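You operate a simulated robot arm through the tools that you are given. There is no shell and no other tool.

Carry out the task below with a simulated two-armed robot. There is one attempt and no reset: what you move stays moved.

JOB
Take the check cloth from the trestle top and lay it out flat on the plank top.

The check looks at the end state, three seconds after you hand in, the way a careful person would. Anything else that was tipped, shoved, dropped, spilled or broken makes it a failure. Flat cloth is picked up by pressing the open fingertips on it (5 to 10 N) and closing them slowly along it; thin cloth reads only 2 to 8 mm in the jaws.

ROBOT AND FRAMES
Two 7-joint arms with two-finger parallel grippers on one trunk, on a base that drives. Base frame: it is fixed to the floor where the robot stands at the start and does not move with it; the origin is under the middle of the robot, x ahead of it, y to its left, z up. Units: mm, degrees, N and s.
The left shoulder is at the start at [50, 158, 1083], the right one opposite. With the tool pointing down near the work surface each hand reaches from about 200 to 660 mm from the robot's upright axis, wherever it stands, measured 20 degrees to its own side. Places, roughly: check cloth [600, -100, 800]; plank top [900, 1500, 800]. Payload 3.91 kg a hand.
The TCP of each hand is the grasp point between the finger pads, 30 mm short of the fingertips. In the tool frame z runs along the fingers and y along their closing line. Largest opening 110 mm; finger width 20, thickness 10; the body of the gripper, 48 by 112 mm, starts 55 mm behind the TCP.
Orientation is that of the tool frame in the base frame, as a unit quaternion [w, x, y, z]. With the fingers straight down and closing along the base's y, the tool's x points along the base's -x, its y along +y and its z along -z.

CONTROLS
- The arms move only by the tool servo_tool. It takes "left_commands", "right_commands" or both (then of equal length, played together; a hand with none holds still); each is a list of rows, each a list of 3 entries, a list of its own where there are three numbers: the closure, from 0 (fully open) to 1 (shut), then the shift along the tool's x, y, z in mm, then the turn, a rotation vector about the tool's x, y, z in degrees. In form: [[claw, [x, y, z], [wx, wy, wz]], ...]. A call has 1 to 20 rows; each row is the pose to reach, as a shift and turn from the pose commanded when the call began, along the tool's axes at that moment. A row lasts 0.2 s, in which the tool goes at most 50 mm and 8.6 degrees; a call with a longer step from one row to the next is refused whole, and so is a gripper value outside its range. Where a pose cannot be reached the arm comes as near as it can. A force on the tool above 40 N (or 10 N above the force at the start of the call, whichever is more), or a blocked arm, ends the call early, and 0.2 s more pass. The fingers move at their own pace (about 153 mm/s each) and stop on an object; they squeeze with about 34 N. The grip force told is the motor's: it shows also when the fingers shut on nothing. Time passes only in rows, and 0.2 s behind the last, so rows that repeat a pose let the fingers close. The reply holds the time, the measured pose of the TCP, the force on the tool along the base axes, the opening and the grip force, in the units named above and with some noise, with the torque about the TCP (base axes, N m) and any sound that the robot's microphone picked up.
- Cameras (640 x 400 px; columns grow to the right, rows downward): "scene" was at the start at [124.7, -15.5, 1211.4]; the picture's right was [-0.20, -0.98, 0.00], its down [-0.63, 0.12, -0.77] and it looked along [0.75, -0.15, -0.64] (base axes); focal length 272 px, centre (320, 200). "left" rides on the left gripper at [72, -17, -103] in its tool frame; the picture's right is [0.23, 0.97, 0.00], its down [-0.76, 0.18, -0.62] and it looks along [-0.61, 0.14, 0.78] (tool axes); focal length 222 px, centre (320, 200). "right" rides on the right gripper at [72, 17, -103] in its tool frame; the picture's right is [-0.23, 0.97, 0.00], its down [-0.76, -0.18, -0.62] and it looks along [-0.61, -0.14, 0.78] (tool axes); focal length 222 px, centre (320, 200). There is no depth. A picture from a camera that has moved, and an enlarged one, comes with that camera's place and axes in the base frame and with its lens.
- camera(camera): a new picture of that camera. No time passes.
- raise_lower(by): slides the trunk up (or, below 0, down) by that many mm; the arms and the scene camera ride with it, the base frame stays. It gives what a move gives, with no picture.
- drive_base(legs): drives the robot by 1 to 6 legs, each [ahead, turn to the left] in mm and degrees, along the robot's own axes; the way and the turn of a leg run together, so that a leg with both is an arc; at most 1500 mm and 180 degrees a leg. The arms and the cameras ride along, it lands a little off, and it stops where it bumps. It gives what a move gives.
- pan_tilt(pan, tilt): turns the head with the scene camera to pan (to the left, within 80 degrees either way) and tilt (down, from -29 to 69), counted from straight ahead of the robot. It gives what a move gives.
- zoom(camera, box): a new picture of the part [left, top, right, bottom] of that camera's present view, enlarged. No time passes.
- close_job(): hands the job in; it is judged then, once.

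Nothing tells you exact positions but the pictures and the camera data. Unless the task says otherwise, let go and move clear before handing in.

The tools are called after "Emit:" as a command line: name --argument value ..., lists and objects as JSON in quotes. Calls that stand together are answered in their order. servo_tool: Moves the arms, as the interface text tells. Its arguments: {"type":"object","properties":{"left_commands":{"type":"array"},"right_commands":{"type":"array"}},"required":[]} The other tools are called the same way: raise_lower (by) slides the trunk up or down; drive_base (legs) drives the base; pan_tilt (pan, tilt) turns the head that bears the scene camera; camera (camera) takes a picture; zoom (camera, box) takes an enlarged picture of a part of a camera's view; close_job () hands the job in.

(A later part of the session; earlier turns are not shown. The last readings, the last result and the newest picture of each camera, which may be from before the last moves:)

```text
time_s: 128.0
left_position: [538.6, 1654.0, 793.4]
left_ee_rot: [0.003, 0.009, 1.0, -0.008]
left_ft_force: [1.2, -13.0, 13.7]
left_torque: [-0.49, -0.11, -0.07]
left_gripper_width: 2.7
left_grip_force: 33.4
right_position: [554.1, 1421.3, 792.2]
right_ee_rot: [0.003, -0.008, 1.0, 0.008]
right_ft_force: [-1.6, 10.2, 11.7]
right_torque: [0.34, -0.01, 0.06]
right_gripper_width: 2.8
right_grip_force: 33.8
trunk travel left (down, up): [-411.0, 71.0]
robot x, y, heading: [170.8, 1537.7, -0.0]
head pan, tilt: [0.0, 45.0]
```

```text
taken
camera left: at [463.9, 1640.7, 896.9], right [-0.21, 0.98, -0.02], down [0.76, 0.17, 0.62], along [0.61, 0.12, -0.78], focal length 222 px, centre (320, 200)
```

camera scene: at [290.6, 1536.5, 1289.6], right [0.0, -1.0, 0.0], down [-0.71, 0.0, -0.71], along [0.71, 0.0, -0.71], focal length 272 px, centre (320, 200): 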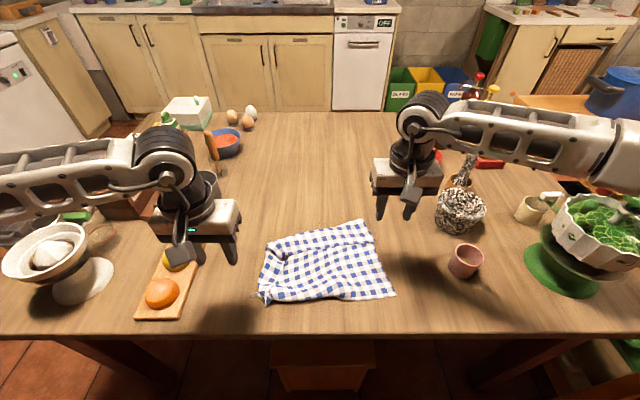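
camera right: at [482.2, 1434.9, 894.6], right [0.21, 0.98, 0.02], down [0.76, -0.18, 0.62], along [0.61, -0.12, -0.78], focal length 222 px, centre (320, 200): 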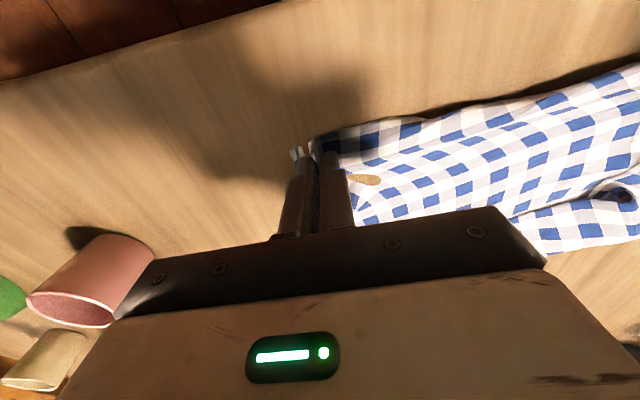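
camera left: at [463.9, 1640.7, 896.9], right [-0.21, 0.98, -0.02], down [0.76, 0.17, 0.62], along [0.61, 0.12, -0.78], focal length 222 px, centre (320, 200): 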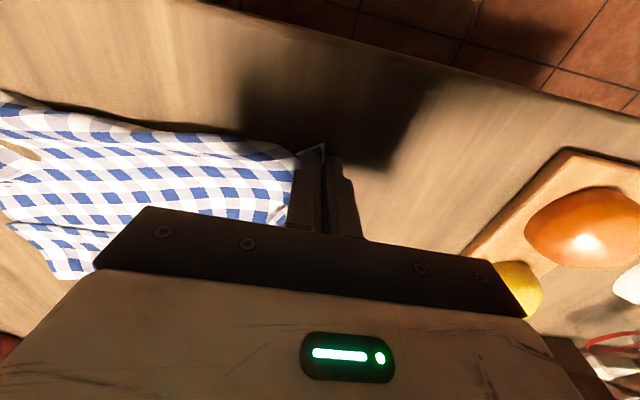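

Excellent: both corners are held cleanly (2.7 mm each), 233 mm apart. Ease the tension and lift slowly up and forward so the far fold falls open.

Emit:
servo_tool --left_commands '[[1, [0, -2, -5], [0, 0, 0]], [1, [0, -3, -20], [0, 0, 0]], [1, [-6, -3, -38], [0, 0, 0]], [1, [-14, -3, -56], [0, 0, 0]], [1, [-24, -3, -76], [0, 0, 0]], [1, [-36, -3, -96], [0, 0, 0]], [1, [-48, -3, -116], [0, 0, 0]], [1, [-60, -3, -136], [0, 0, 0]], [1, [-72, -3, -156], [0, 0, 0]], [1, [-84, -3, -176], [0, 0, 0]], [1, [-96, -3, -196], [0, 0, 0]], [1, [-104, -3, -216], [0, 0, 0]], [1, [-110, -3, -236], [0, 0, 0]], [1, [-110, -3, -236], [0, 0, 0]]]' --right_commands '[[1, [0, 2, -5], [0, 0, 0]], [1, [6, 2, -20], [0, 0, 0]], [1, [2, 2, -38], [0, 0, 0]], [1, [-4, 2, -56], [0, 0, 0]], [1, [-12, 2, -76], [0, 0, 0]], [1, [-22, 2, -96], [0, 0, 0]], [1, [-34, 2, -116], [0, 0, 0]], [1, [-46, 2, -136], [0, 0, 0]], [1, [-58, 2, -156], [0, 0, 0]], [1, [-70, 2, -176], [0, 0, 0]], [1, [-82, 2, -196], [0, 0, 0]], [1, [-90, 2, -216], [0, 0, 0]], [1, [-96, 2, -236], [0, 0, 0]], [1, [-96, 2, -236], [0, 0, 0]]]'

Emit:
raise_lower --by 60

Emit:
camera --camera "scene"

Emit:
camera --camera "left"

Emit:
camera --camera "right"

```text
time_s: 131.0
left_position: [649.3, 1652.8, 1029.0]
left_ee_rot: [0.001, 0.009, 1.0, -0.007]
left_ft_force: [0.4, 0.0, -0.8]
left_torque: [0.01, 0.02, 0.02]
left_gripper_width: 2.5
left_grip_force: 33.8
right_position: [649.7, 1421.8, 1027.7]
right_ee_rot: [0.0, -0.007, 1.0, 0.007]
right_ft_force: [0.5, 0.3, 0.2]
right_torque: [0.01, -0.01, 0.03]
right_gripper_width: 2.5
right_grip_force: 33.8
trunk travel left (down, up): [-411.0, 71.0]
robot x, y, heading: [170.3, 1534.5, -0.1]
head pan, tilt: [0.0, 45.0]
```

```text
time_s: 132.0
left_position: [649.5, 1653.9, 1089.8]
left_ee_rot: [0.001, 0.009, 1.0, -0.007]
left_ft_force: [-0.5, -0.5, -0.8]
left_torque: [0.02, -0.02, -0.02]
left_gripper_width: 2.5
left_grip_force: 33.8
right_position: [650.6, 1421.6, 1087.5]
right_ee_rot: [0.001, -0.008, 1.0, 0.007]
right_ft_force: [-0.1, -0.3, -0.1]
right_torque: [0.03, 0.03, 0.03]
right_gripper_width: 2.7
right_grip_force: 33.8
trunk travel left (down, up): [-471.0, 11.0]
robot x, y, heading: [167.7, 1534.3, -0.2]
head pan, tilt: [0.0, 45.0]
```

```text
taken
camera scene: at [290.7, 1536.4, 1349.6], right [0.0, -1.0, 0.0], down [-0.71, 0.0, -0.71], along [0.71, 0.0, -0.71], focal length 272 px, centre (320, 200)
```

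scene: 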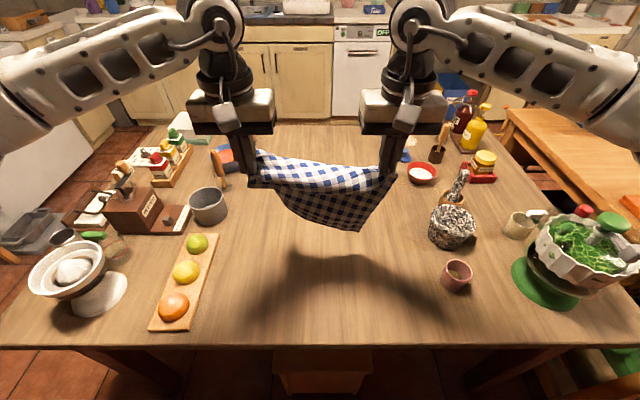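

```text
taken
camera left: at [575.1, 1639.7, 1192.4], right [-0.21, 0.98, -0.01], down [0.76, 0.17, 0.62], along [0.61, 0.12, -0.78], focal length 222 px, centre (320, 200)
```

left: 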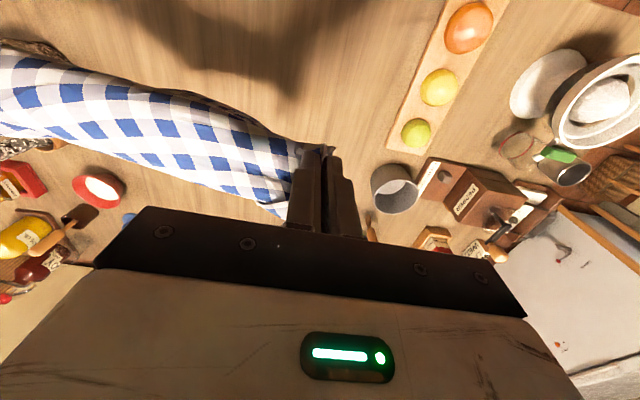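

```text
taken
camera right: at [578.0, 1435.2, 1190.8], right [0.21, 0.98, 0.01], down [0.76, -0.18, 0.62], along [0.61, -0.12, -0.78], focal length 222 px, centre (320, 200)
```

right: 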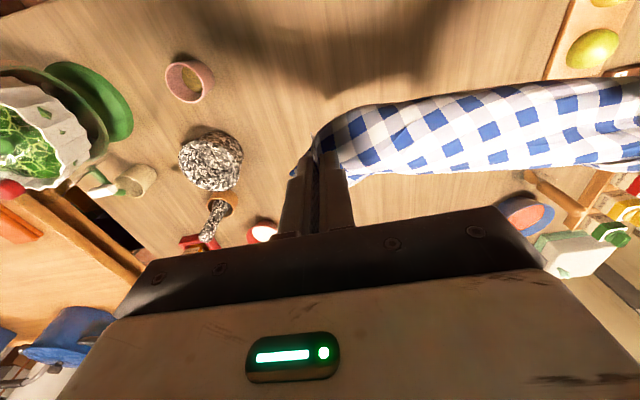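

The cloth hangs from its near edge now. Let me look closely at how it hangs before laying it.

Emit:
zoom --camera "scene" --box '[230, 130, 422, 250]'

Emit:
pan_tilt --pan 0 --tilt 25

Emit:
camera --camera "scene"

Emit:
zoom --camera "left" --box '[0, 30, 340, 230]'

Emit:
zoom --camera "right" --box '[290, 60, 640, 260]'

```text
3.33 times, centred on (326, 190) of scene
camera zoom: at [290.7, 1536.4, 1349.6], right [0.0, -1.0, 0.0], down [-0.71, 0.0, -0.71], along [0.71, 0.0, -0.71], focal length 907 px, centre (300, 233)
```

zoom: 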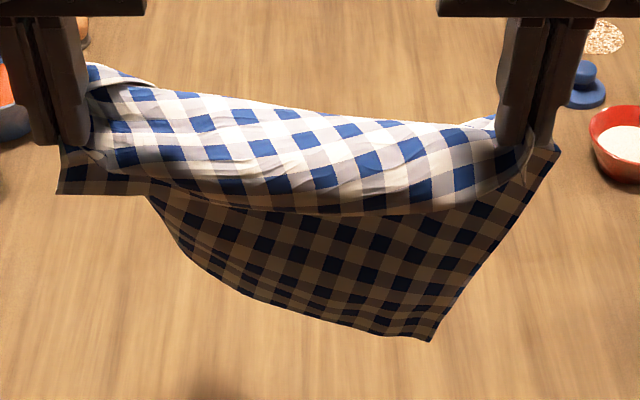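

```text
time_s: 132.8
left_position: [649.0, 1654.6, 1090.7]
left_ee_rot: [0.001, 0.008, 1.0, -0.006]
left_ft_force: [-0.1, -0.3, -0.7]
left_torque: [-0.02, 0.02, -0.02]
left_gripper_width: 2.4
left_grip_force: 33.9
right_position: [650.4, 1421.0, 1088.2]
right_ee_rot: [0.001, -0.007, 1.0, 0.007]
right_ft_force: [0.3, -0.4, -0.2]
right_torque: [-0.03, 0.0, 0.0]
right_gripper_width: 2.6
right_grip_force: 34.3
trunk travel left (down, up): [-471.0, 11.0]
robot x, y, heading: [170.1, 1533.7, -0.3]
head pan, tilt: [0.0, 25.0]
```

```text
taken
camera scene: at [301.3, 1536.4, 1380.1], right [0.0, -1.0, 0.0], down [-0.42, 0.0, -0.91], along [0.91, 0.0, -0.42], focal length 272 px, centre (320, 200)
```

scene: 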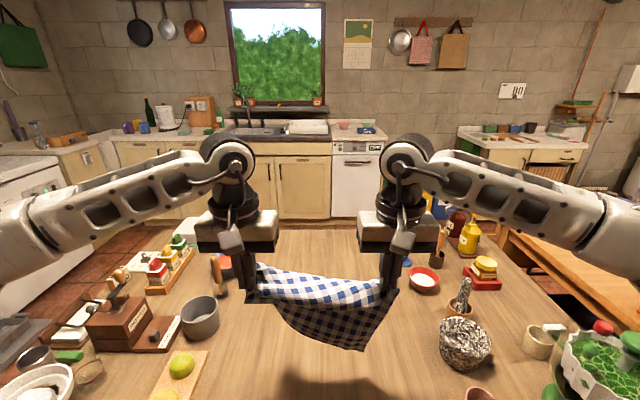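

```text
1.88 times, centred on (170, 130) of left
camera zoom: at [575.0, 1639.7, 1192.5], right [-0.21, 0.98, -0.01], down [0.76, 0.17, 0.62], along [0.61, 0.12, -0.78], focal length 418 px, centre (602, 332)
```

zoom: 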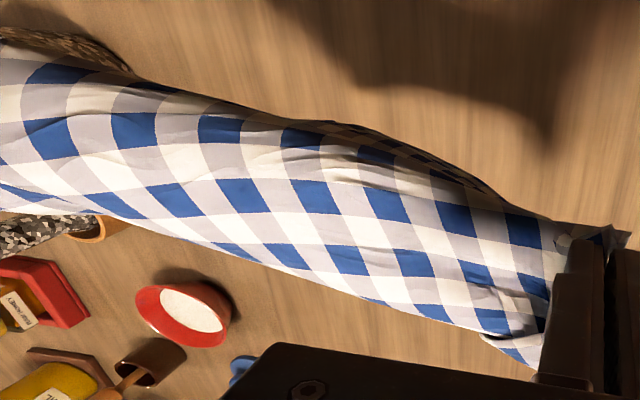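

```text
1.83 times, centred on (465, 160) of right
camera zoom: at [577.9, 1435.2, 1190.9], right [0.21, 0.98, 0.01], down [0.76, -0.18, 0.62], along [0.61, -0.12, -0.78], focal length 406 px, centre (55, 273)
```

zoom: 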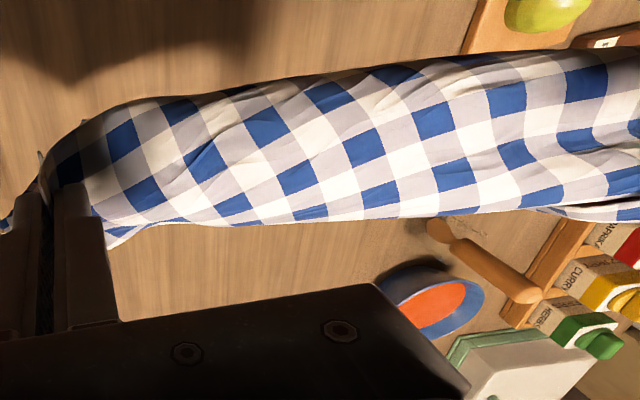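

The hang looks diagonal. I'll raise the hands higher for a face-on view of the cloth.

Emit:
servo_tool --left_commands '[[1, [10, 0, -25], [0, 0, 0]], [1, [20, 0, -50], [0, 0, 0]], [1, [30, 0, -75], [0, 0, 0]], [1, [40, 0, -100], [0, 0, 0]], [1, [50, 0, -125], [0, 0, 0]], [1, [60, 0, -150], [0, 0, 0]], [1, [60, 0, -170], [0, 0, 0]], [1, [60, 0, -170], [0, 0, 0]], [1, [60, 0, -170], [0, 0, 0]]]' --right_commands '[[1, [10, 0, -25], [0, 0, 0]], [1, [20, 0, -50], [0, 0, 0]], [1, [30, 0, -75], [0, 0, 0]], [1, [40, 0, -100], [0, 0, 0]], [1, [50, 0, -125], [0, 0, 0]], [1, [60, 0, -150], [0, 0, 0]], [1, [60, 0, -170], [0, 0, 0]], [1, [60, 0, -170], [0, 0, 0]], [1, [60, 0, -170], [0, 0, 0]]]'

Emit:
zoom --camera "scene" --box '[200, 180, 440, 330]'

Emit:
zoom --camera "left" --box '[0, 30, 340, 230]'

```text
time_s: 134.8
left_position: [588.8, 1655.5, 1259.0]
left_ee_rot: [0.002, 0.008, 1.0, -0.009]
left_ft_force: [-0.2, 0.2, -1.3]
left_torque: [-0.04, 0.02, -0.02]
left_gripper_width: 2.4
left_grip_force: 33.8
right_position: [588.1, 1417.6, 1258.3]
right_ee_rot: [0.002, -0.007, 1.0, 0.007]
right_ft_force: [0.0, 0.8, 0.7]
right_torque: [0.0, 0.01, -0.01]
right_gripper_width: 2.6
right_grip_force: 34.4
trunk travel left (down, up): [-471.0, 11.0]
robot x, y, heading: [166.4, 1535.1, -0.2]
head pan, tilt: [0.0, 25.0]
```

```text
2.67 times, centred on (320, 255) of scene
camera zoom: at [301.2, 1536.4, 1380.2], right [0.0, -1.0, 0.0], down [-0.42, 0.0, -0.91], along [0.91, 0.0, -0.42], focal length 725 px, centre (320, 53)
```

zoom: 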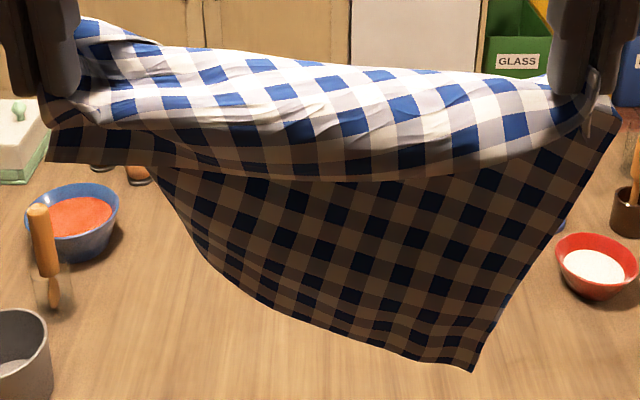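

```text
1.88 times, centred on (170, 130) of left
camera zoom: at [513.9, 1642.0, 1362.0], right [-0.21, 0.98, -0.02], down [0.76, 0.17, 0.62], along [0.61, 0.12, -0.78], focal length 418 px, centre (602, 332)
```

zoom: 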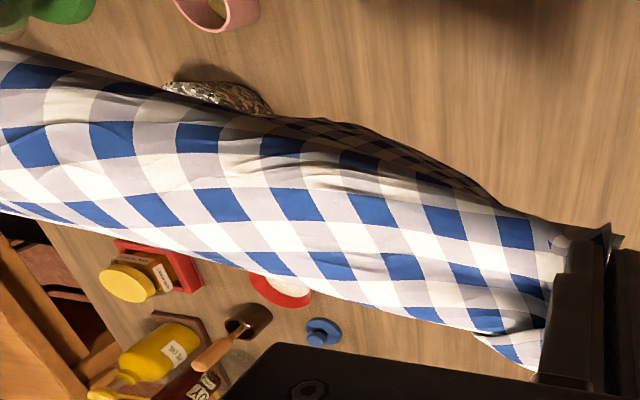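

Reading the view: the cloth now hangs fully open on the far side from the right grip, with a strip flopping toward me. So I'll lay it with the bottom edge landing far away and the hands coming back toward me, so that strip falls outward.

Emit:
servo_tool --left_commands '[[1, [-15, 0, 15], [0, 0, 0]], [1, [-32, 0, 35], [0, 0, 0]], [1, [-50, 0, 60], [0, 0, 0]], [1, [-68, 0, 85], [0, 0, 0]], [1, [-86, 0, 110], [0, 0, 0]], [1, [-104, 0, 135], [0, 0, 0]], [1, [-122, 0, 160], [0, 0, 0]], [1, [-138, 0, 185], [0, 0, 0]], [1, [-147, 0, 210], [0, 0, 0]], [1, [-147, 0, 235], [0, 0, 0]], [1, [-147, 0, 250], [0, 0, 0]], [1, [-147, 0, 250], [0, 0, 0]]]' --right_commands '[[1, [-15, 0, 15], [0, 0, 0]], [1, [-32, 0, 35], [0, 0, 0]], [1, [-50, 0, 60], [0, 0, 0]], [1, [-68, 0, 85], [0, 0, 0]], [1, [-86, 0, 110], [0, 0, 0]], [1, [-104, 0, 135], [0, 0, 0]], [1, [-122, 0, 160], [0, 0, 0]], [1, [-138, 0, 185], [0, 0, 0]], [1, [-147, 0, 210], [0, 0, 0]], [1, [-147, 0, 235], [0, 0, 0]], [1, [-147, 0, 250], [0, 0, 0]], [1, [-147, 0, 250], [0, 0, 0]]]'

Emit:
pan_tilt --pan 0 --tilt 42

Emit:
camera --camera "scene"

Emit:
zoom --camera "scene" --box '[220, 120, 420, 245]'

```text
time_s: 137.4
left_position: [734.8, 1651.8, 1008.0]
left_ee_rot: [0.002, 0.008, 1.0, -0.006]
left_ft_force: [-0.8, -0.2, 0.0]
left_torque: [0.05, -0.03, 0.03]
left_gripper_width: 2.2
left_grip_force: 34.4
right_position: [736.6, 1424.7, 1006.5]
right_ee_rot: [0.002, -0.007, 1.0, 0.006]
right_ft_force: [-0.7, 0.0, 0.1]
right_torque: [0.0, 0.0, 0.01]
right_gripper_width: 2.7
right_grip_force: 34.3
trunk travel left (down, up): [-471.0, 11.0]
robot x, y, heading: [165.6, 1536.3, -0.3]
head pan, tilt: [0.0, 25.0]
```

```text
time_s: 138.2
left_position: [733.6, 1652.0, 1009.4]
left_ee_rot: [0.001, 0.009, 1.0, -0.007]
left_ft_force: [0.7, 0.1, -1.1]
left_torque: [0.0, -0.02, 0.03]
left_gripper_width: 2.3
left_grip_force: 33.4
right_position: [737.2, 1424.6, 1007.3]
right_ee_rot: [0.001, -0.007, 1.0, 0.007]
right_ft_force: [0.6, -0.3, 0.8]
right_torque: [0.01, 0.02, 0.03]
right_gripper_width: 2.5
right_grip_force: 34.0
trunk travel left (down, up): [-471.0, 11.0]
robot x, y, heading: [169.8, 1531.6, -0.3]
head pan, tilt: [0.0, 42.0]
```

```text
taken
camera scene: at [292.8, 1536.4, 1354.0], right [0.0, -1.0, 0.0], down [-0.67, 0.0, -0.74], along [0.74, 0.0, -0.67], focal length 272 px, centre (320, 200)
```

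scene: 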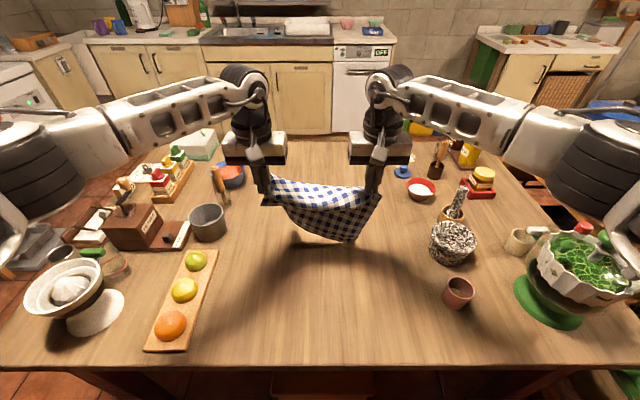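

```text
3.20 times, centred on (320, 182) of scene
camera zoom: at [292.8, 1536.4, 1354.0], right [0.0, -1.0, 0.0], down [-0.67, 0.0, -0.74], along [0.74, 0.0, -0.67], focal length 870 px, centre (320, 256)
```

zoom: 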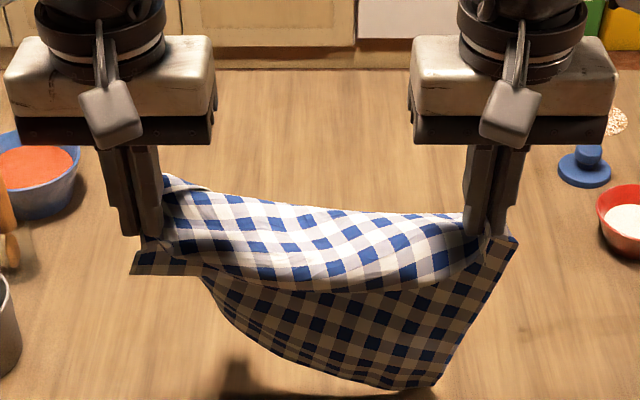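

Bottom corner is close to the table. Lower to contact, then begin bringing the hands back while descending.

Emit:
servo_tool --left_commands '[[1, [0, 0, 12], [0, 0, 0]], [1, [0, 0, 24], [0, 0, 0]], [1, [3, 0, 36], [0, 0, 0]], [1, [8, 0, 48], [0, 0, 0]], [1, [15, 0, 60], [0, 0, 0]], [1, [24, 0, 74], [0, 0, 0]], [1, [34, 0, 88], [0, 0, 0]], [1, [46, 0, 102], [0, 0, 0]], [1, [58, 0, 116], [0, 0, 0]], [1, [58, 0, 116], [0, 0, 0]]]' --right_commands '[[1, [0, 0, 12], [0, 0, 0]], [1, [0, 0, 24], [0, 0, 0]], [1, [3, 0, 36], [0, 0, 0]], [1, [8, 0, 48], [0, 0, 0]], [1, [15, 0, 60], [0, 0, 0]], [1, [24, 0, 74], [0, 0, 0]], [1, [34, 0, 88], [0, 0, 0]], [1, [46, 0, 102], [0, 0, 0]], [1, [58, 0, 116], [0, 0, 0]], [1, [58, 0, 116], [0, 0, 0]]]'

Emit:
zoom --camera "scene" --box '[200, 140, 440, 290]'

Emit:
camera --camera "right"

Emit:
camera --camera "left"

```text
time_s: 140.4
left_position: [677.9, 1651.0, 891.8]
left_ee_rot: [0.002, 0.009, 1.0, -0.008]
left_ft_force: [0.9, -0.2, 0.1]
left_torque: [0.01, -0.01, 0.0]
left_gripper_width: 2.5
left_grip_force: 33.7
right_position: [680.0, 1423.7, 891.0]
right_ee_rot: [0.002, -0.006, 1.0, 0.007]
right_ft_force: [0.2, 0.3, -0.6]
right_torque: [-0.01, 0.0, -0.01]
right_gripper_width: 2.7
right_grip_force: 33.9
trunk travel left (down, up): [-471.0, 11.0]
robot x, y, heading: [167.4, 1538.2, -0.0]
head pan, tilt: [0.0, 42.0]
```

```text
2.67 times, centred on (320, 215) of scene
camera zoom: at [292.8, 1536.4, 1354.0], right [0.0, -1.0, 0.0], down [-0.67, 0.0, -0.74], along [0.74, 0.0, -0.67], focal length 725 px, centre (320, 160)
```

zoom: 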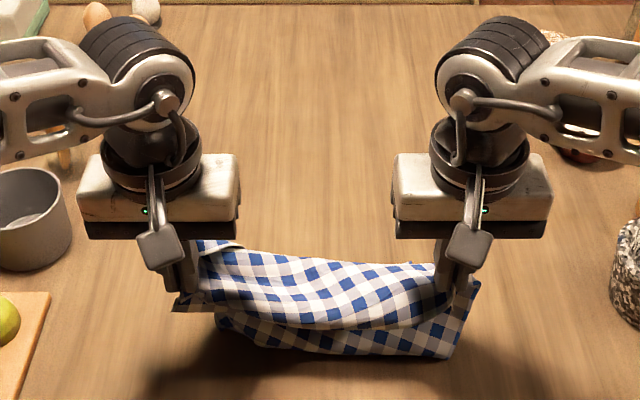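

```text
taken
camera right: at [607.7, 1437.0, 994.3], right [0.21, 0.98, 0.01], down [0.76, -0.18, 0.62], along [0.61, -0.12, -0.78], focal length 222 px, centre (320, 200)
```

right: 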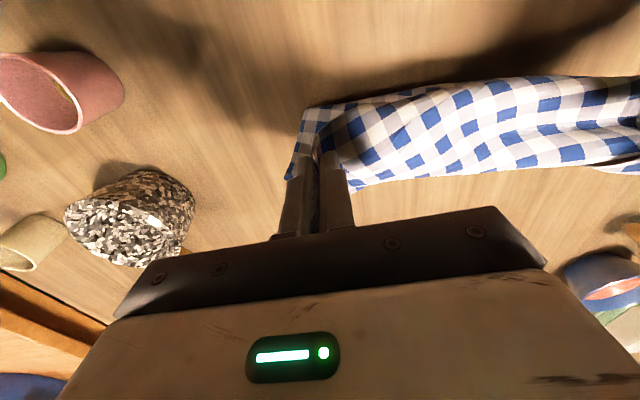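

```text
taken
camera left: at [604.2, 1636.9, 995.7], right [-0.21, 0.98, -0.02], down [0.76, 0.17, 0.62], along [0.61, 0.12, -0.78], focal length 222 px, centre (320, 200)
```

left: 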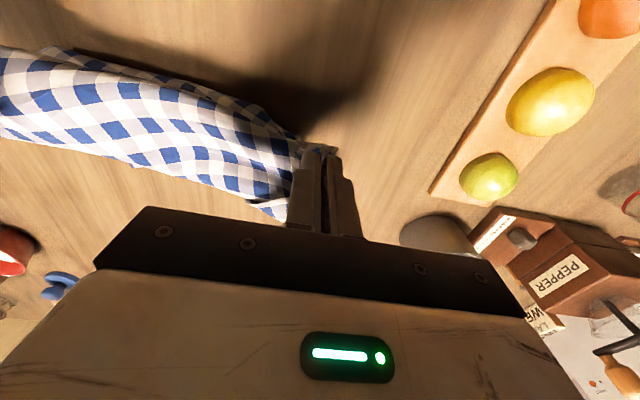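

The sheet is bunching straight below; I retract too late. I'll lift again, go further forward, and then sweep back while still high so the sheet trails flat behind the hands.

Emit:
servo_tool --left_commands '[[1, [0, 0, -30], [0, 0, 0]], [1, [-10, 0, -65], [0, 0, 0]], [1, [-30, 0, -100], [0, 0, 0]], [1, [-55, 0, -120], [0, 0, 0]], [1, [-80, 0, -125], [0, 0, 0]], [1, [-88, 0, -125], [0, 0, 0]], [1, [-88, 0, -125], [0, 0, 0]], [1, [-88, 0, -110], [0, 0, 0]], [1, [-88, 0, -98], [0, 0, 0]], [1, [-88, 0, -92], [0, 0, 0]], [1, [-88, 0, -92], [0, 0, 0]]]' --right_commands '[[1, [0, 0, -30], [0, 0, 0]], [1, [-10, 0, -65], [0, 0, 0]], [1, [-30, 0, -100], [0, 0, 0]], [1, [-55, 0, -120], [0, 0, 0]], [1, [-80, 0, -125], [0, 0, 0]], [1, [-88, 0, -125], [0, 0, 0]], [1, [-88, 0, -125], [0, 0, 0]], [1, [-88, 0, -110], [0, 0, 0]], [1, [-88, 0, -98], [0, 0, 0]], [1, [-88, 0, -92], [0, 0, 0]], [1, [-88, 0, -92], [0, 0, 0]]]'

Emit:
zoom --camera "scene" --box '[200, 100, 440, 250]'

```text
time_s: 142.8
left_position: [765.9, 1649.1, 983.6]
left_ee_rot: [0.002, 0.009, 1.0, -0.007]
left_ft_force: [1.0, -0.5, -0.3]
left_torque: [0.02, -0.02, 0.01]
left_gripper_width: 2.4
left_grip_force: 34.1
right_position: [766.5, 1424.4, 985.6]
right_ee_rot: [0.002, -0.007, 1.0, 0.007]
right_ft_force: [0.0, 0.9, -0.4]
right_torque: [0.02, -0.01, 0.0]
right_gripper_width: 2.6
right_grip_force: 34.0
trunk travel left (down, up): [-471.0, 11.0]
robot x, y, heading: [169.1, 1539.6, -0.5]
head pan, tilt: [0.0, 42.0]
```

```text
2.67 times, centred on (320, 175) of scene
camera zoom: at [292.8, 1536.4, 1354.0], right [0.0, -1.0, 0.0], down [-0.67, 0.0, -0.74], along [0.74, 0.0, -0.67], focal length 725 px, centre (320, 267)
```

zoom: 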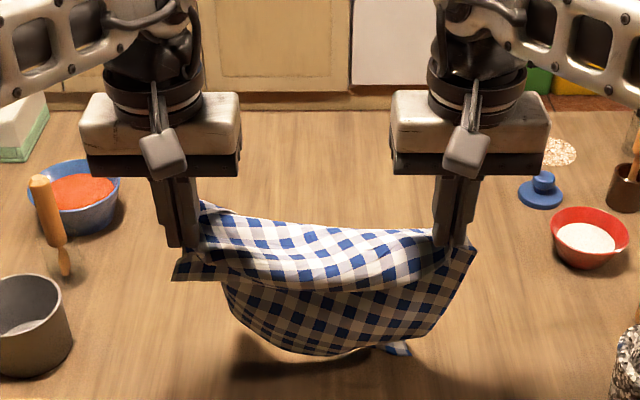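

Bottom edge is touching at x≈750. Sweep back and down now.

Emit:
servo_tool --left_commands '[[1, [15, 0, 2], [0, 0, 0]], [1, [35, 0, 5], [0, 0, 0]], [1, [55, 0, 10], [0, 0, 0]], [1, [75, 0, 17], [0, 0, 0]], [1, [95, 0, 26], [0, 0, 0]], [1, [112, 0, 36], [0, 0, 0]], [1, [128, 0, 48], [0, 0, 0]], [1, [142, 0, 62], [0, 0, 0]], [1, [155, 0, 78], [0, 0, 0]], [1, [166, 0, 94], [0, 0, 0]], [1, [176, 0, 110], [0, 0, 0]], [1, [176, 0, 110], [0, 0, 0]]]' --right_commands '[[1, [15, 0, 2], [0, 0, 0]], [1, [35, 0, 5], [0, 0, 0]], [1, [55, 0, 10], [0, 0, 0]], [1, [75, 0, 17], [0, 0, 0]], [1, [95, 0, 26], [0, 0, 0]], [1, [112, 0, 36], [0, 0, 0]], [1, [128, 0, 48], [0, 0, 0]], [1, [142, 0, 62], [0, 0, 0]], [1, [155, 0, 78], [0, 0, 0]], [1, [166, 0, 94], [0, 0, 0]], [1, [176, 0, 110], [0, 0, 0]], [1, [176, 0, 110], [0, 0, 0]]]'

Emit:
zoom --camera "scene" --box '[200, 130, 440, 280]'

Emit:
camera --camera "left"

Emit:
camera --camera "right"

```text
time_s: 145.4
left_position: [589.6, 1649.2, 875.1]
left_ee_rot: [0.002, 0.007, 1.0, -0.008]
left_ft_force: [-0.1, 0.4, 0.3]
left_torque: [0.02, 0.0, -0.01]
left_gripper_width: 2.3
left_grip_force: 34.2
right_position: [591.7, 1424.3, 873.5]
right_ee_rot: [0.001, -0.007, 1.0, 0.007]
right_ft_force: [0.1, 0.0, -0.5]
right_torque: [0.01, 0.03, 0.01]
right_gripper_width: 2.6
right_grip_force: 34.2
trunk travel left (down, up): [-471.0, 11.0]
robot x, y, heading: [168.1, 1532.3, -0.0]
head pan, tilt: [0.0, 42.0]
```

```text
2.67 times, centred on (320, 205) of scene
camera zoom: at [292.8, 1536.4, 1354.0], right [0.0, -1.0, 0.0], down [-0.67, 0.0, -0.74], along [0.74, 0.0, -0.67], focal length 725 px, centre (320, 187)
```

zoom: 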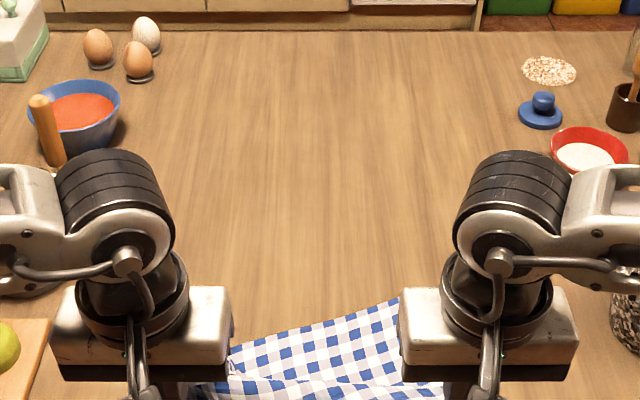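

```text
taken
camera left: at [515.6, 1636.4, 978.9], right [-0.21, 0.98, -0.02], down [0.76, 0.17, 0.62], along [0.61, 0.12, -0.78], focal length 222 px, centre (320, 200)
```

left: 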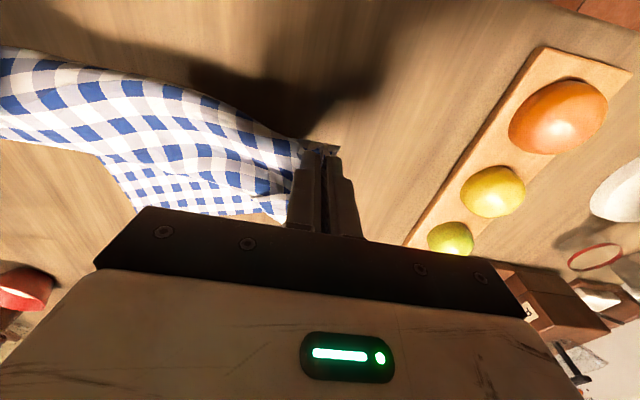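

```text
taken
camera right: at [519.1, 1438.4, 975.8], right [0.21, 0.98, 0.01], down [0.76, -0.18, 0.62], along [0.61, -0.12, -0.78], focal length 222 px, centre (320, 200)
```

right: 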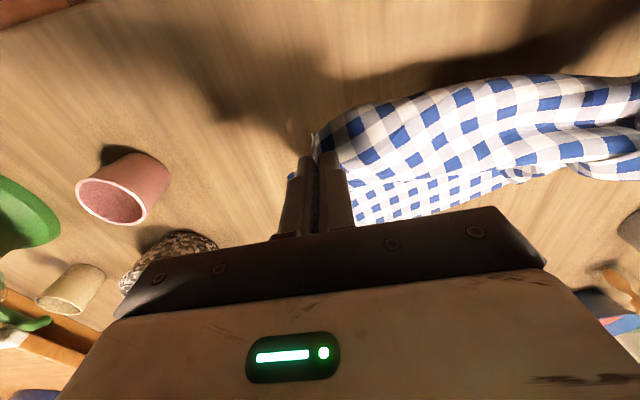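

The sheet now trails flat behind. Lower the hands to the table while pulling gently back.

Emit:
servo_tool --left_commands '[[1, [6, 0, 14], [0, 0, 0]], [1, [12, 0, 28], [0, 0, 0]], [1, [18, 0, 42], [0, 0, 0]], [1, [24, 0, 56], [0, 0, 0]], [1, [28, 0, 68], [0, 0, 0]], [1, [32, 0, 76], [0, 0, 0]], [1, [36, 0, 78], [0, 0, 0]], [1, [36, 0, 78], [0, 0, 0]]]' --right_commands '[[1, [6, 0, 14], [0, 0, 0]], [1, [12, 0, 28], [0, 0, 0]], [1, [18, 0, 42], [0, 0, 0]], [1, [24, 0, 56], [0, 0, 0]], [1, [28, 0, 68], [0, 0, 0]], [1, [32, 0, 75], [0, 0, 0]], [1, [36, 0, 77], [0, 0, 0]], [1, [36, 0, 77], [0, 0, 0]]]'

Emit:
zoom --camera "scene" --box '[200, 150, 440, 300]'

Emit:
camera --camera "left"

Emit:
camera --camera "right"

```text
time_s: 147.2
left_position: [554.4, 1653.1, 796.9]
left_ee_rot: [0.002, 0.01, 1.0, -0.008]
left_ft_force: [0.3, 0.1, -0.2]
left_torque: [0.03, 0.0, 0.02]
left_gripper_width: 2.4
left_grip_force: 33.9
right_position: [555.3, 1426.1, 795.9]
right_ee_rot: [0.002, -0.007, 1.0, 0.007]
right_ft_force: [0.3, 0.9, -0.3]
right_torque: [-0.01, -0.01, 0.01]
right_gripper_width: 2.4
right_grip_force: 33.8
trunk travel left (down, up): [-471.0, 11.0]
robot x, y, heading: [166.7, 1533.3, -0.2]
head pan, tilt: [0.0, 42.0]
```

```text
2.67 times, centred on (320, 225) of scene
camera zoom: at [292.8, 1536.4, 1354.0], right [0.0, -1.0, 0.0], down [-0.67, 0.0, -0.74], along [0.74, 0.0, -0.67], focal length 725 px, centre (320, 133)
```

zoom: 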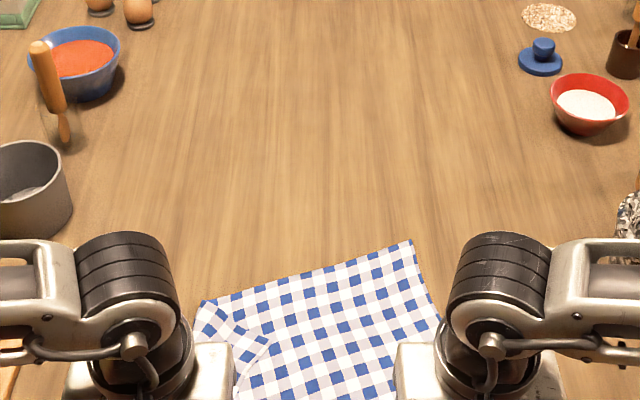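

```text
taken
camera left: at [480.6, 1637.7, 900.8], right [-0.21, 0.98, -0.02], down [0.76, 0.17, 0.62], along [0.61, 0.12, -0.78], focal length 222 px, centre (320, 200)
```

left: 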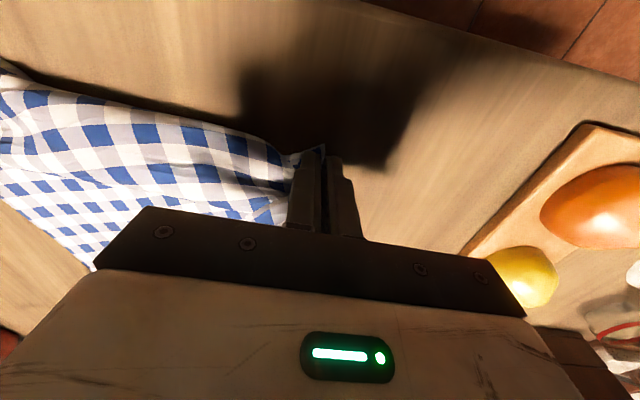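

```text
taken
camera right: at [483.5, 1438.5, 898.9], right [0.21, 0.98, 0.01], down [0.76, -0.18, 0.62], along [0.61, -0.12, -0.78], focal length 222 px, centre (320, 200)
```

right: 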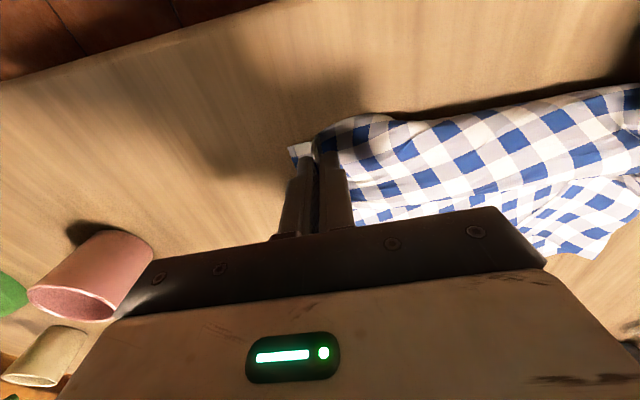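

The far part is now properly unfolded; only a left strip remains folded inward. Ease down, open the fingers slowly, and lift clear to view.

Emit:
servo_tool --left_commands '[[1, [0, 0, 2], [0, 0, 0]], [0.95, [0, 0, 3], [0, 0, 0]], [0.85, [0, 0, 3], [0, 0, 0]], [0.75, [0, 0, 3], [0, 0, 0]], [0.65, [0, 0, 3], [0, 0, 0]], [0.55, [0, 0, 3], [0, 0, 0]], [0.5, [0, 0, 3], [0, 0, 0]], [0.5, [0, 0, -10], [0, 0, 0]], [0.5, [0, 0, -40], [0, 0, 0]], [0.5, [0, 20, -80], [0, 0, 0]], [0.5, [0, 50, -110], [0, 0, 0]], [0.5, [0, 60, -140], [0, 0, 0]], [0.5, [0, 60, -140], [0, 0, 0]]]' --right_commands '[[1, [0, 0, 1], [0, 0, 0]], [0.95, [0, 0, 2], [0, 0, 0]], [0.85, [0, 0, 2], [0, 0, 0]], [0.75, [0, 0, 2], [0, 0, 0]], [0.65, [0, 0, 2], [0, 0, 0]], [0.55, [0, 0, 2], [0, 0, 0]], [0.5, [0, 0, 2], [0, 0, 0]], [0.5, [0, 0, -10], [0, 0, 0]], [0.5, [0, 0, -40], [0, 0, 0]], [0.5, [0, -20, -80], [0, 0, 0]], [0.5, [0, -50, -110], [0, 0, 0]], [0.5, [0, -60, -140], [0, 0, 0]], [0.5, [0, -60, -140], [0, 0, 0]]]'

Emit:
camera --camera "scene"

Emit:
zoom --camera "scene" --box '[230, 200, 414, 315]'

Emit:
camera --camera "left"

Emit:
camera --camera "right"

```text
time_s: 150.0
left_position: [557.4, 1712.0, 936.3]
left_ee_rot: [0.001, 0.009, 1.0, -0.007]
left_ft_force: [0.2, 0.4, 0.4]
left_torque: [-0.02, 0.0, 0.04]
left_gripper_width: 55.0
left_grip_force: 0.1
right_position: [554.5, 1362.7, 935.5]
right_ee_rot: [0.002, -0.007, 1.0, 0.006]
right_ft_force: [-0.7, 0.4, -0.7]
right_torque: [-0.03, -0.03, 0.03]
right_gripper_width: 55.0
right_grip_force: 0.0
trunk travel left (down, up): [-471.0, 11.0]
robot x, y, heading: [168.4, 1534.4, -0.2]
head pan, tilt: [0.0, 42.0]
```

```text
taken
camera scene: at [292.9, 1536.4, 1353.9], right [0.0, -1.0, 0.0], down [-0.67, 0.0, -0.74], along [0.74, 0.0, -0.67], focal length 272 px, centre (320, 200)
```

scene: 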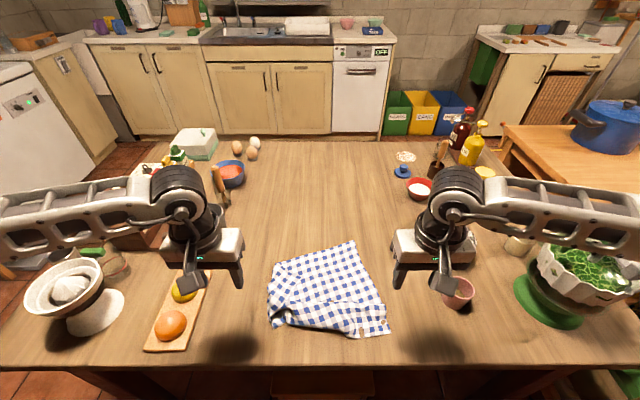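

```text
3.48 times, centred on (322, 258) of scene
camera zoom: at [292.9, 1536.4, 1353.9], right [0.0, -1.0, 0.0], down [-0.67, 0.0, -0.74], along [0.74, 0.0, -0.67], focal length 946 px, centre (313, 0)
```

zoom: 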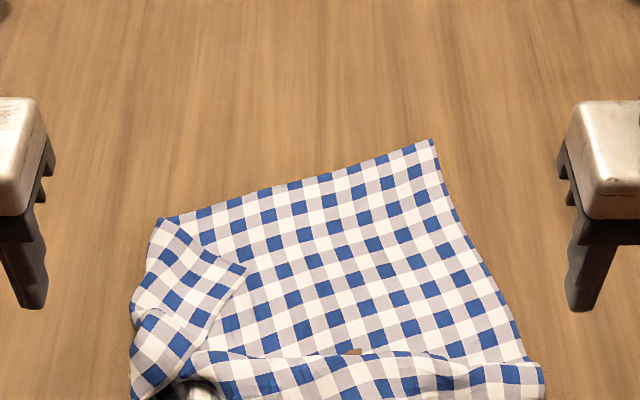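

```text
taken
camera left: at [482.8, 1698.6, 1040.1], right [-0.21, 0.98, -0.01], down [0.76, 0.17, 0.62], along [0.61, 0.12, -0.78], focal length 222 px, centre (320, 200)
```

left: 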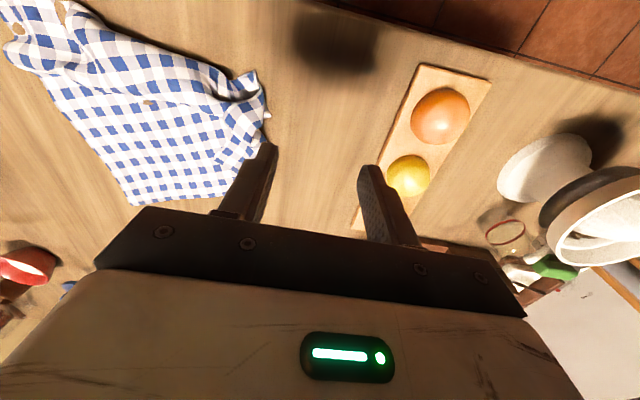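

```text
taken
camera right: at [483.4, 1376.5, 1038.5], right [0.21, 0.98, 0.01], down [0.76, -0.18, 0.62], along [0.61, -0.12, -0.78], focal length 222 px, centre (320, 200)
```

right: 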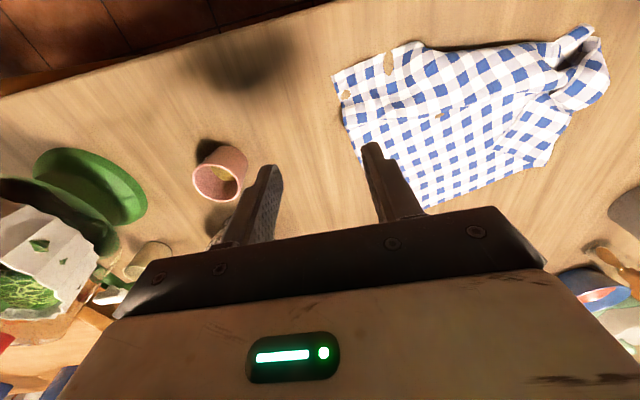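

Much improved. Let me see the near side as well.

Emit:
zoom --camera "scene" --box '[250, 235, 410, 345]'

Emit:
zoom --camera "right" --box '[320, 15, 620, 215]'

Emit:
zoom --camera "left" --box '[0, 0, 290, 215]'

```text
3.64 times, centred on (330, 290) of scene
camera zoom: at [292.9, 1536.4, 1353.9], right [0.0, -1.0, 0.0], down [-0.67, 0.0, -0.74], along [0.74, 0.0, -0.67], focal length 989 px, centre (284, -127)
```

zoom: 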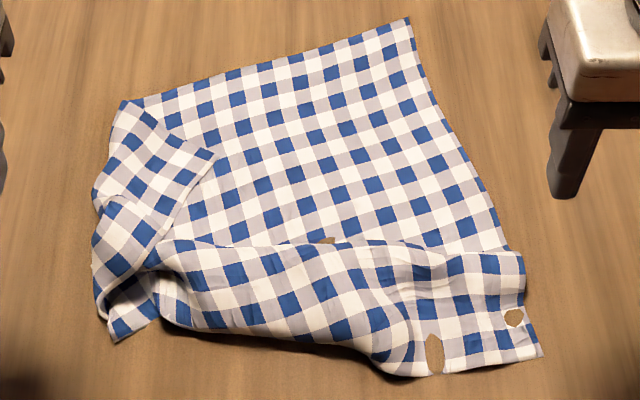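

```text
2.00 times, centred on (470, 115) of right
camera zoom: at [483.4, 1376.5, 1038.5], right [0.21, 0.98, 0.01], down [0.76, -0.18, 0.62], along [0.61, -0.12, -0.78], focal length 444 px, centre (20, 370)
```

zoom: 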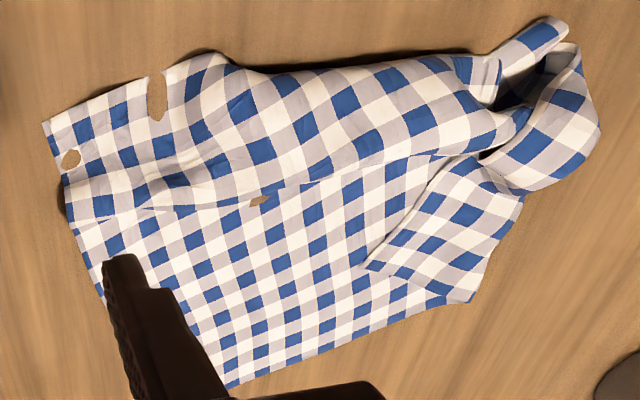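

```text
1.86 times, centred on (145, 108) of left
camera zoom: at [482.8, 1698.6, 1040.1], right [-0.21, 0.98, -0.01], down [0.76, 0.17, 0.62], along [0.61, 0.12, -0.78], focal length 413 px, centre (646, 372)
```

zoom: 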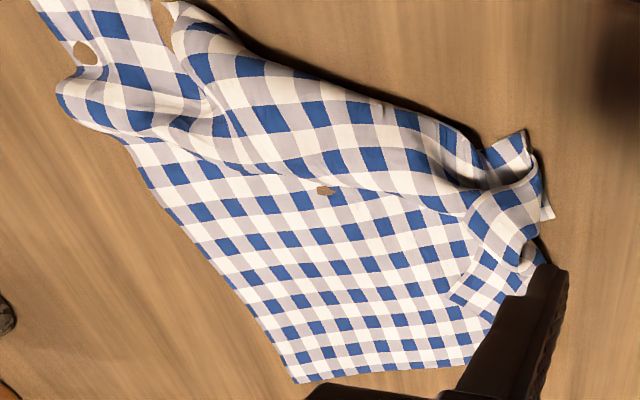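

The far-right portion is flat. The left strip's corner lies folded on top (tip ≈[661, 1583]). I'll hold the bare sheet firmly with the right hand right beside it and roll the flap outward to the left with the closed left fingertips.

Emit:
servo_tool --left_commands '[[1, [-14, -10, 0], [0, 0, 0]], [1, [-30, -30, 10], [0, 0, 0]], [1, [-46, -50, 25], [0, 0, 0]], [1, [-62, -70, 45], [0, 0, 0]], [1, [-78, -90, 65], [0, 0, 0]], [1, [-98, -120, 85], [0, 0, 0]], [1, [-98, -120, 105], [0, 0, 0]], [1, [-98, -120, 115], [0, 0, 0]]]' --right_commands '[[0, [-14, 10, 0], [0, 0, 0]], [0, [-30, 25, 10], [0, 0, 0]], [0, [-46, 40, 25], [0, 0, 0]], [0, [-62, 60, 45], [0, 0, 0]], [0, [-80, 80, 70], [0, 0, 0]], [0, [-100, 101, 95], [0, 0, 0]], [0, [-100, 101, 120], [0, 0, 0]], [0, [-100, 101, 132], [0, 0, 0]]]'

Emit:
zoom --camera "scene" --box '[220, 190, 420, 315]'

Emit:
camera --camera "left"

Emit:
camera --camera "right"

```text
time_s: 151.8
left_position: [651.9, 1589.9, 822.5]
left_ee_rot: [0.003, 0.01, 1.0, -0.007]
left_ft_force: [0.3, 0.6, 0.2]
left_torque: [0.0, -0.02, 0.02]
left_gripper_width: 0.0
left_grip_force: 33.6
right_position: [655.9, 1466.3, 805.1]
right_ee_rot: [0.001, -0.006, 1.0, 0.006]
right_ft_force: [0.1, -0.6, -0.8]
right_torque: [0.02, -0.01, 0.01]
right_gripper_width: 109.9
right_grip_force: 0.0
trunk travel left (down, up): [-471.0, 11.0]
robot x, y, heading: [170.4, 1535.9, -0.3]
head pan, tilt: [0.0, 42.0]
```

```text
3.20 times, centred on (320, 252) of scene
camera zoom: at [292.9, 1536.4, 1354.0], right [0.0, -1.0, 0.0], down [-0.67, 0.0, -0.74], along [0.74, 0.0, -0.67], focal length 870 px, centre (320, 32)
```

zoom: 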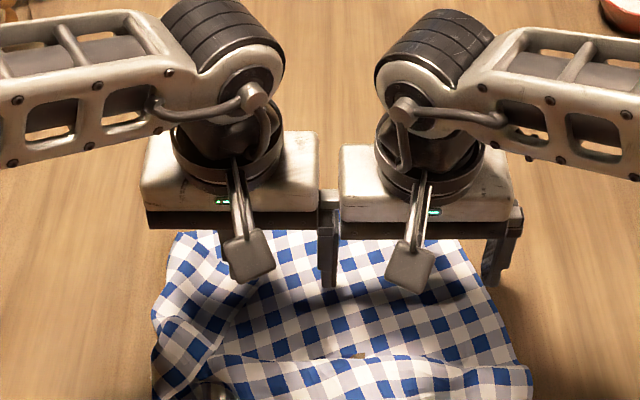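

```text
taken
camera left: at [577.0, 1575.5, 926.3], right [-0.21, 0.98, -0.02], down [0.76, 0.17, 0.62], along [0.61, 0.12, -0.78], focal length 222 px, centre (320, 200)
```

left: 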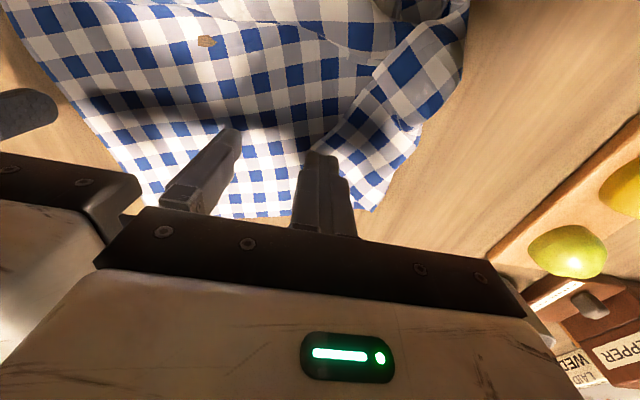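

```text
taken
camera right: at [584.0, 1480.1, 907.7], right [0.21, 0.98, 0.01], down [0.76, -0.18, 0.62], along [0.61, -0.12, -0.78], focal length 222 px, centre (320, 200)
```

right: 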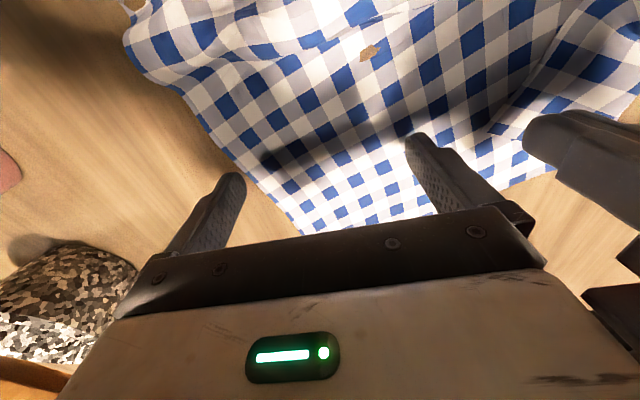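

The left fingertip should be a bit further onto the flap: shift 16 mm left and 7 mm nearer, then lower both; right presses firmly first.

Emit:
servo_tool --left_commands '[[1, [4, 8, 5], [0, 0, 0]], [1, [7, 16, 12], [0, 0, 0]], [1, [7, 16, 20], [0, 0, 0]], [1, [7, 16, 26], [0, 0, 0]], [1, [7, 16, 26], [0, 0, 0]]]' --right_commands '[[0, [0, 0, 4], [0, 0, 0]], [0, [0, 0, 8], [0, 0, 0]], [0, [0, 0, 11], [0, 0, 0]], [0, [0, 0, 13], [0, 0, 0]], [0, [0, 0, 13], [0, 0, 0]]]'

```text
time_s: 153.0
left_position: [646.2, 1606.1, 796.8]
left_ee_rot: [0.001, 0.009, 1.0, -0.008]
left_ft_force: [0.5, 0.3, 0.5]
left_torque: [0.0, -0.01, -0.01]
left_gripper_width: 0.0
left_grip_force: 33.9
right_position: [655.7, 1466.6, 792.3]
right_ee_rot: [0.002, -0.008, 1.0, 0.007]
right_ft_force: [0.1, -0.7, 0.4]
right_torque: [-0.05, -0.02, -0.03]
right_gripper_width: 110.0
right_grip_force: 0.0
trunk travel left (down, up): [-471.0, 11.0]
robot x, y, heading: [165.7, 1535.5, -0.3]
head pan, tilt: [0.0, 42.0]
```

Emit:
servo_tool --left_commands '[[1, [0, 0, 1.5], [0, 0, 0]], [1, [0, 0, 3], [0, 0, 0]], [1, [0, 0, 3.5], [0, 0, 0]], [1, [0, 0, 3.5], [0, 0, 0]]]' --right_commands '[[0, [0, 0, 1], [0, 0, 0]], [0, [0, 0, 2], [0, 0, 0]], [0, [0, 0, 3], [0, 0, 0]], [0, [0, 0, 3], [0, 0, 0]]]'

```text
time_s: 154.0
left_position: [644.9, 1605.2, 793.8]
left_ee_rot: [0.003, 0.008, 1.0, -0.008]
left_ft_force: [0.2, -0.4, 0.4]
left_torque: [0.04, 0.03, 0.0]
left_gripper_width: 0.2
left_grip_force: 34.4
right_position: [655.2, 1467.5, 792.3]
right_ee_rot: [0.003, -0.007, 1.0, 0.006]
right_ft_force: [-1.9, -4.2, 26.3]
right_torque: [-1.68, 0.23, -0.12]
right_gripper_width: 110.2
right_grip_force: 0.1
trunk travel left (down, up): [-471.0, 11.0]
robot x, y, heading: [168.9, 1531.0, -0.3]
head pan, tilt: [0.0, 42.0]
```

The right hand's weight is all on its outer finger; I'll tilt it one degree so the inner finger bears too, and lower the left to contact.

Emit:
servo_tool --left_commands '[[1, [0, 0, 1], [0, 0, 0]], [1, [0, 0, 1.5], [0, 0, 0]], [1, [0, 0, 2], [0, 0, 0]]]' --right_commands '[[0, [0, 0, -1], [0.6, 0, 0]], [0, [0, 0, -0.8], [1.1, 0, 0]], [0, [0, 0, -0.8], [1.1, 0, 0]]]'

```text
time_s: 154.8
left_position: [645.0, 1604.9, 793.6]
left_ee_rot: [0.003, 0.008, 1.0, -0.008]
left_ft_force: [-0.3, 0.3, 3.9]
left_torque: [0.02, 0.03, 0.01]
left_gripper_width: 0.0
left_grip_force: 34.2
right_position: [654.5, 1467.4, 791.6]
right_ee_rot: [0.002, -0.006, 1.0, -0.001]
right_ft_force: [3.5, -3.2, 16.8]
right_torque: [0.25, -0.06, -0.1]
right_gripper_width: 109.9
right_grip_force: 0.0
trunk travel left (down, up): [-471.0, 11.0]
robot x, y, heading: [169.1, 1537.6, -0.5]
head pan, tilt: [0.0, 42.0]
```

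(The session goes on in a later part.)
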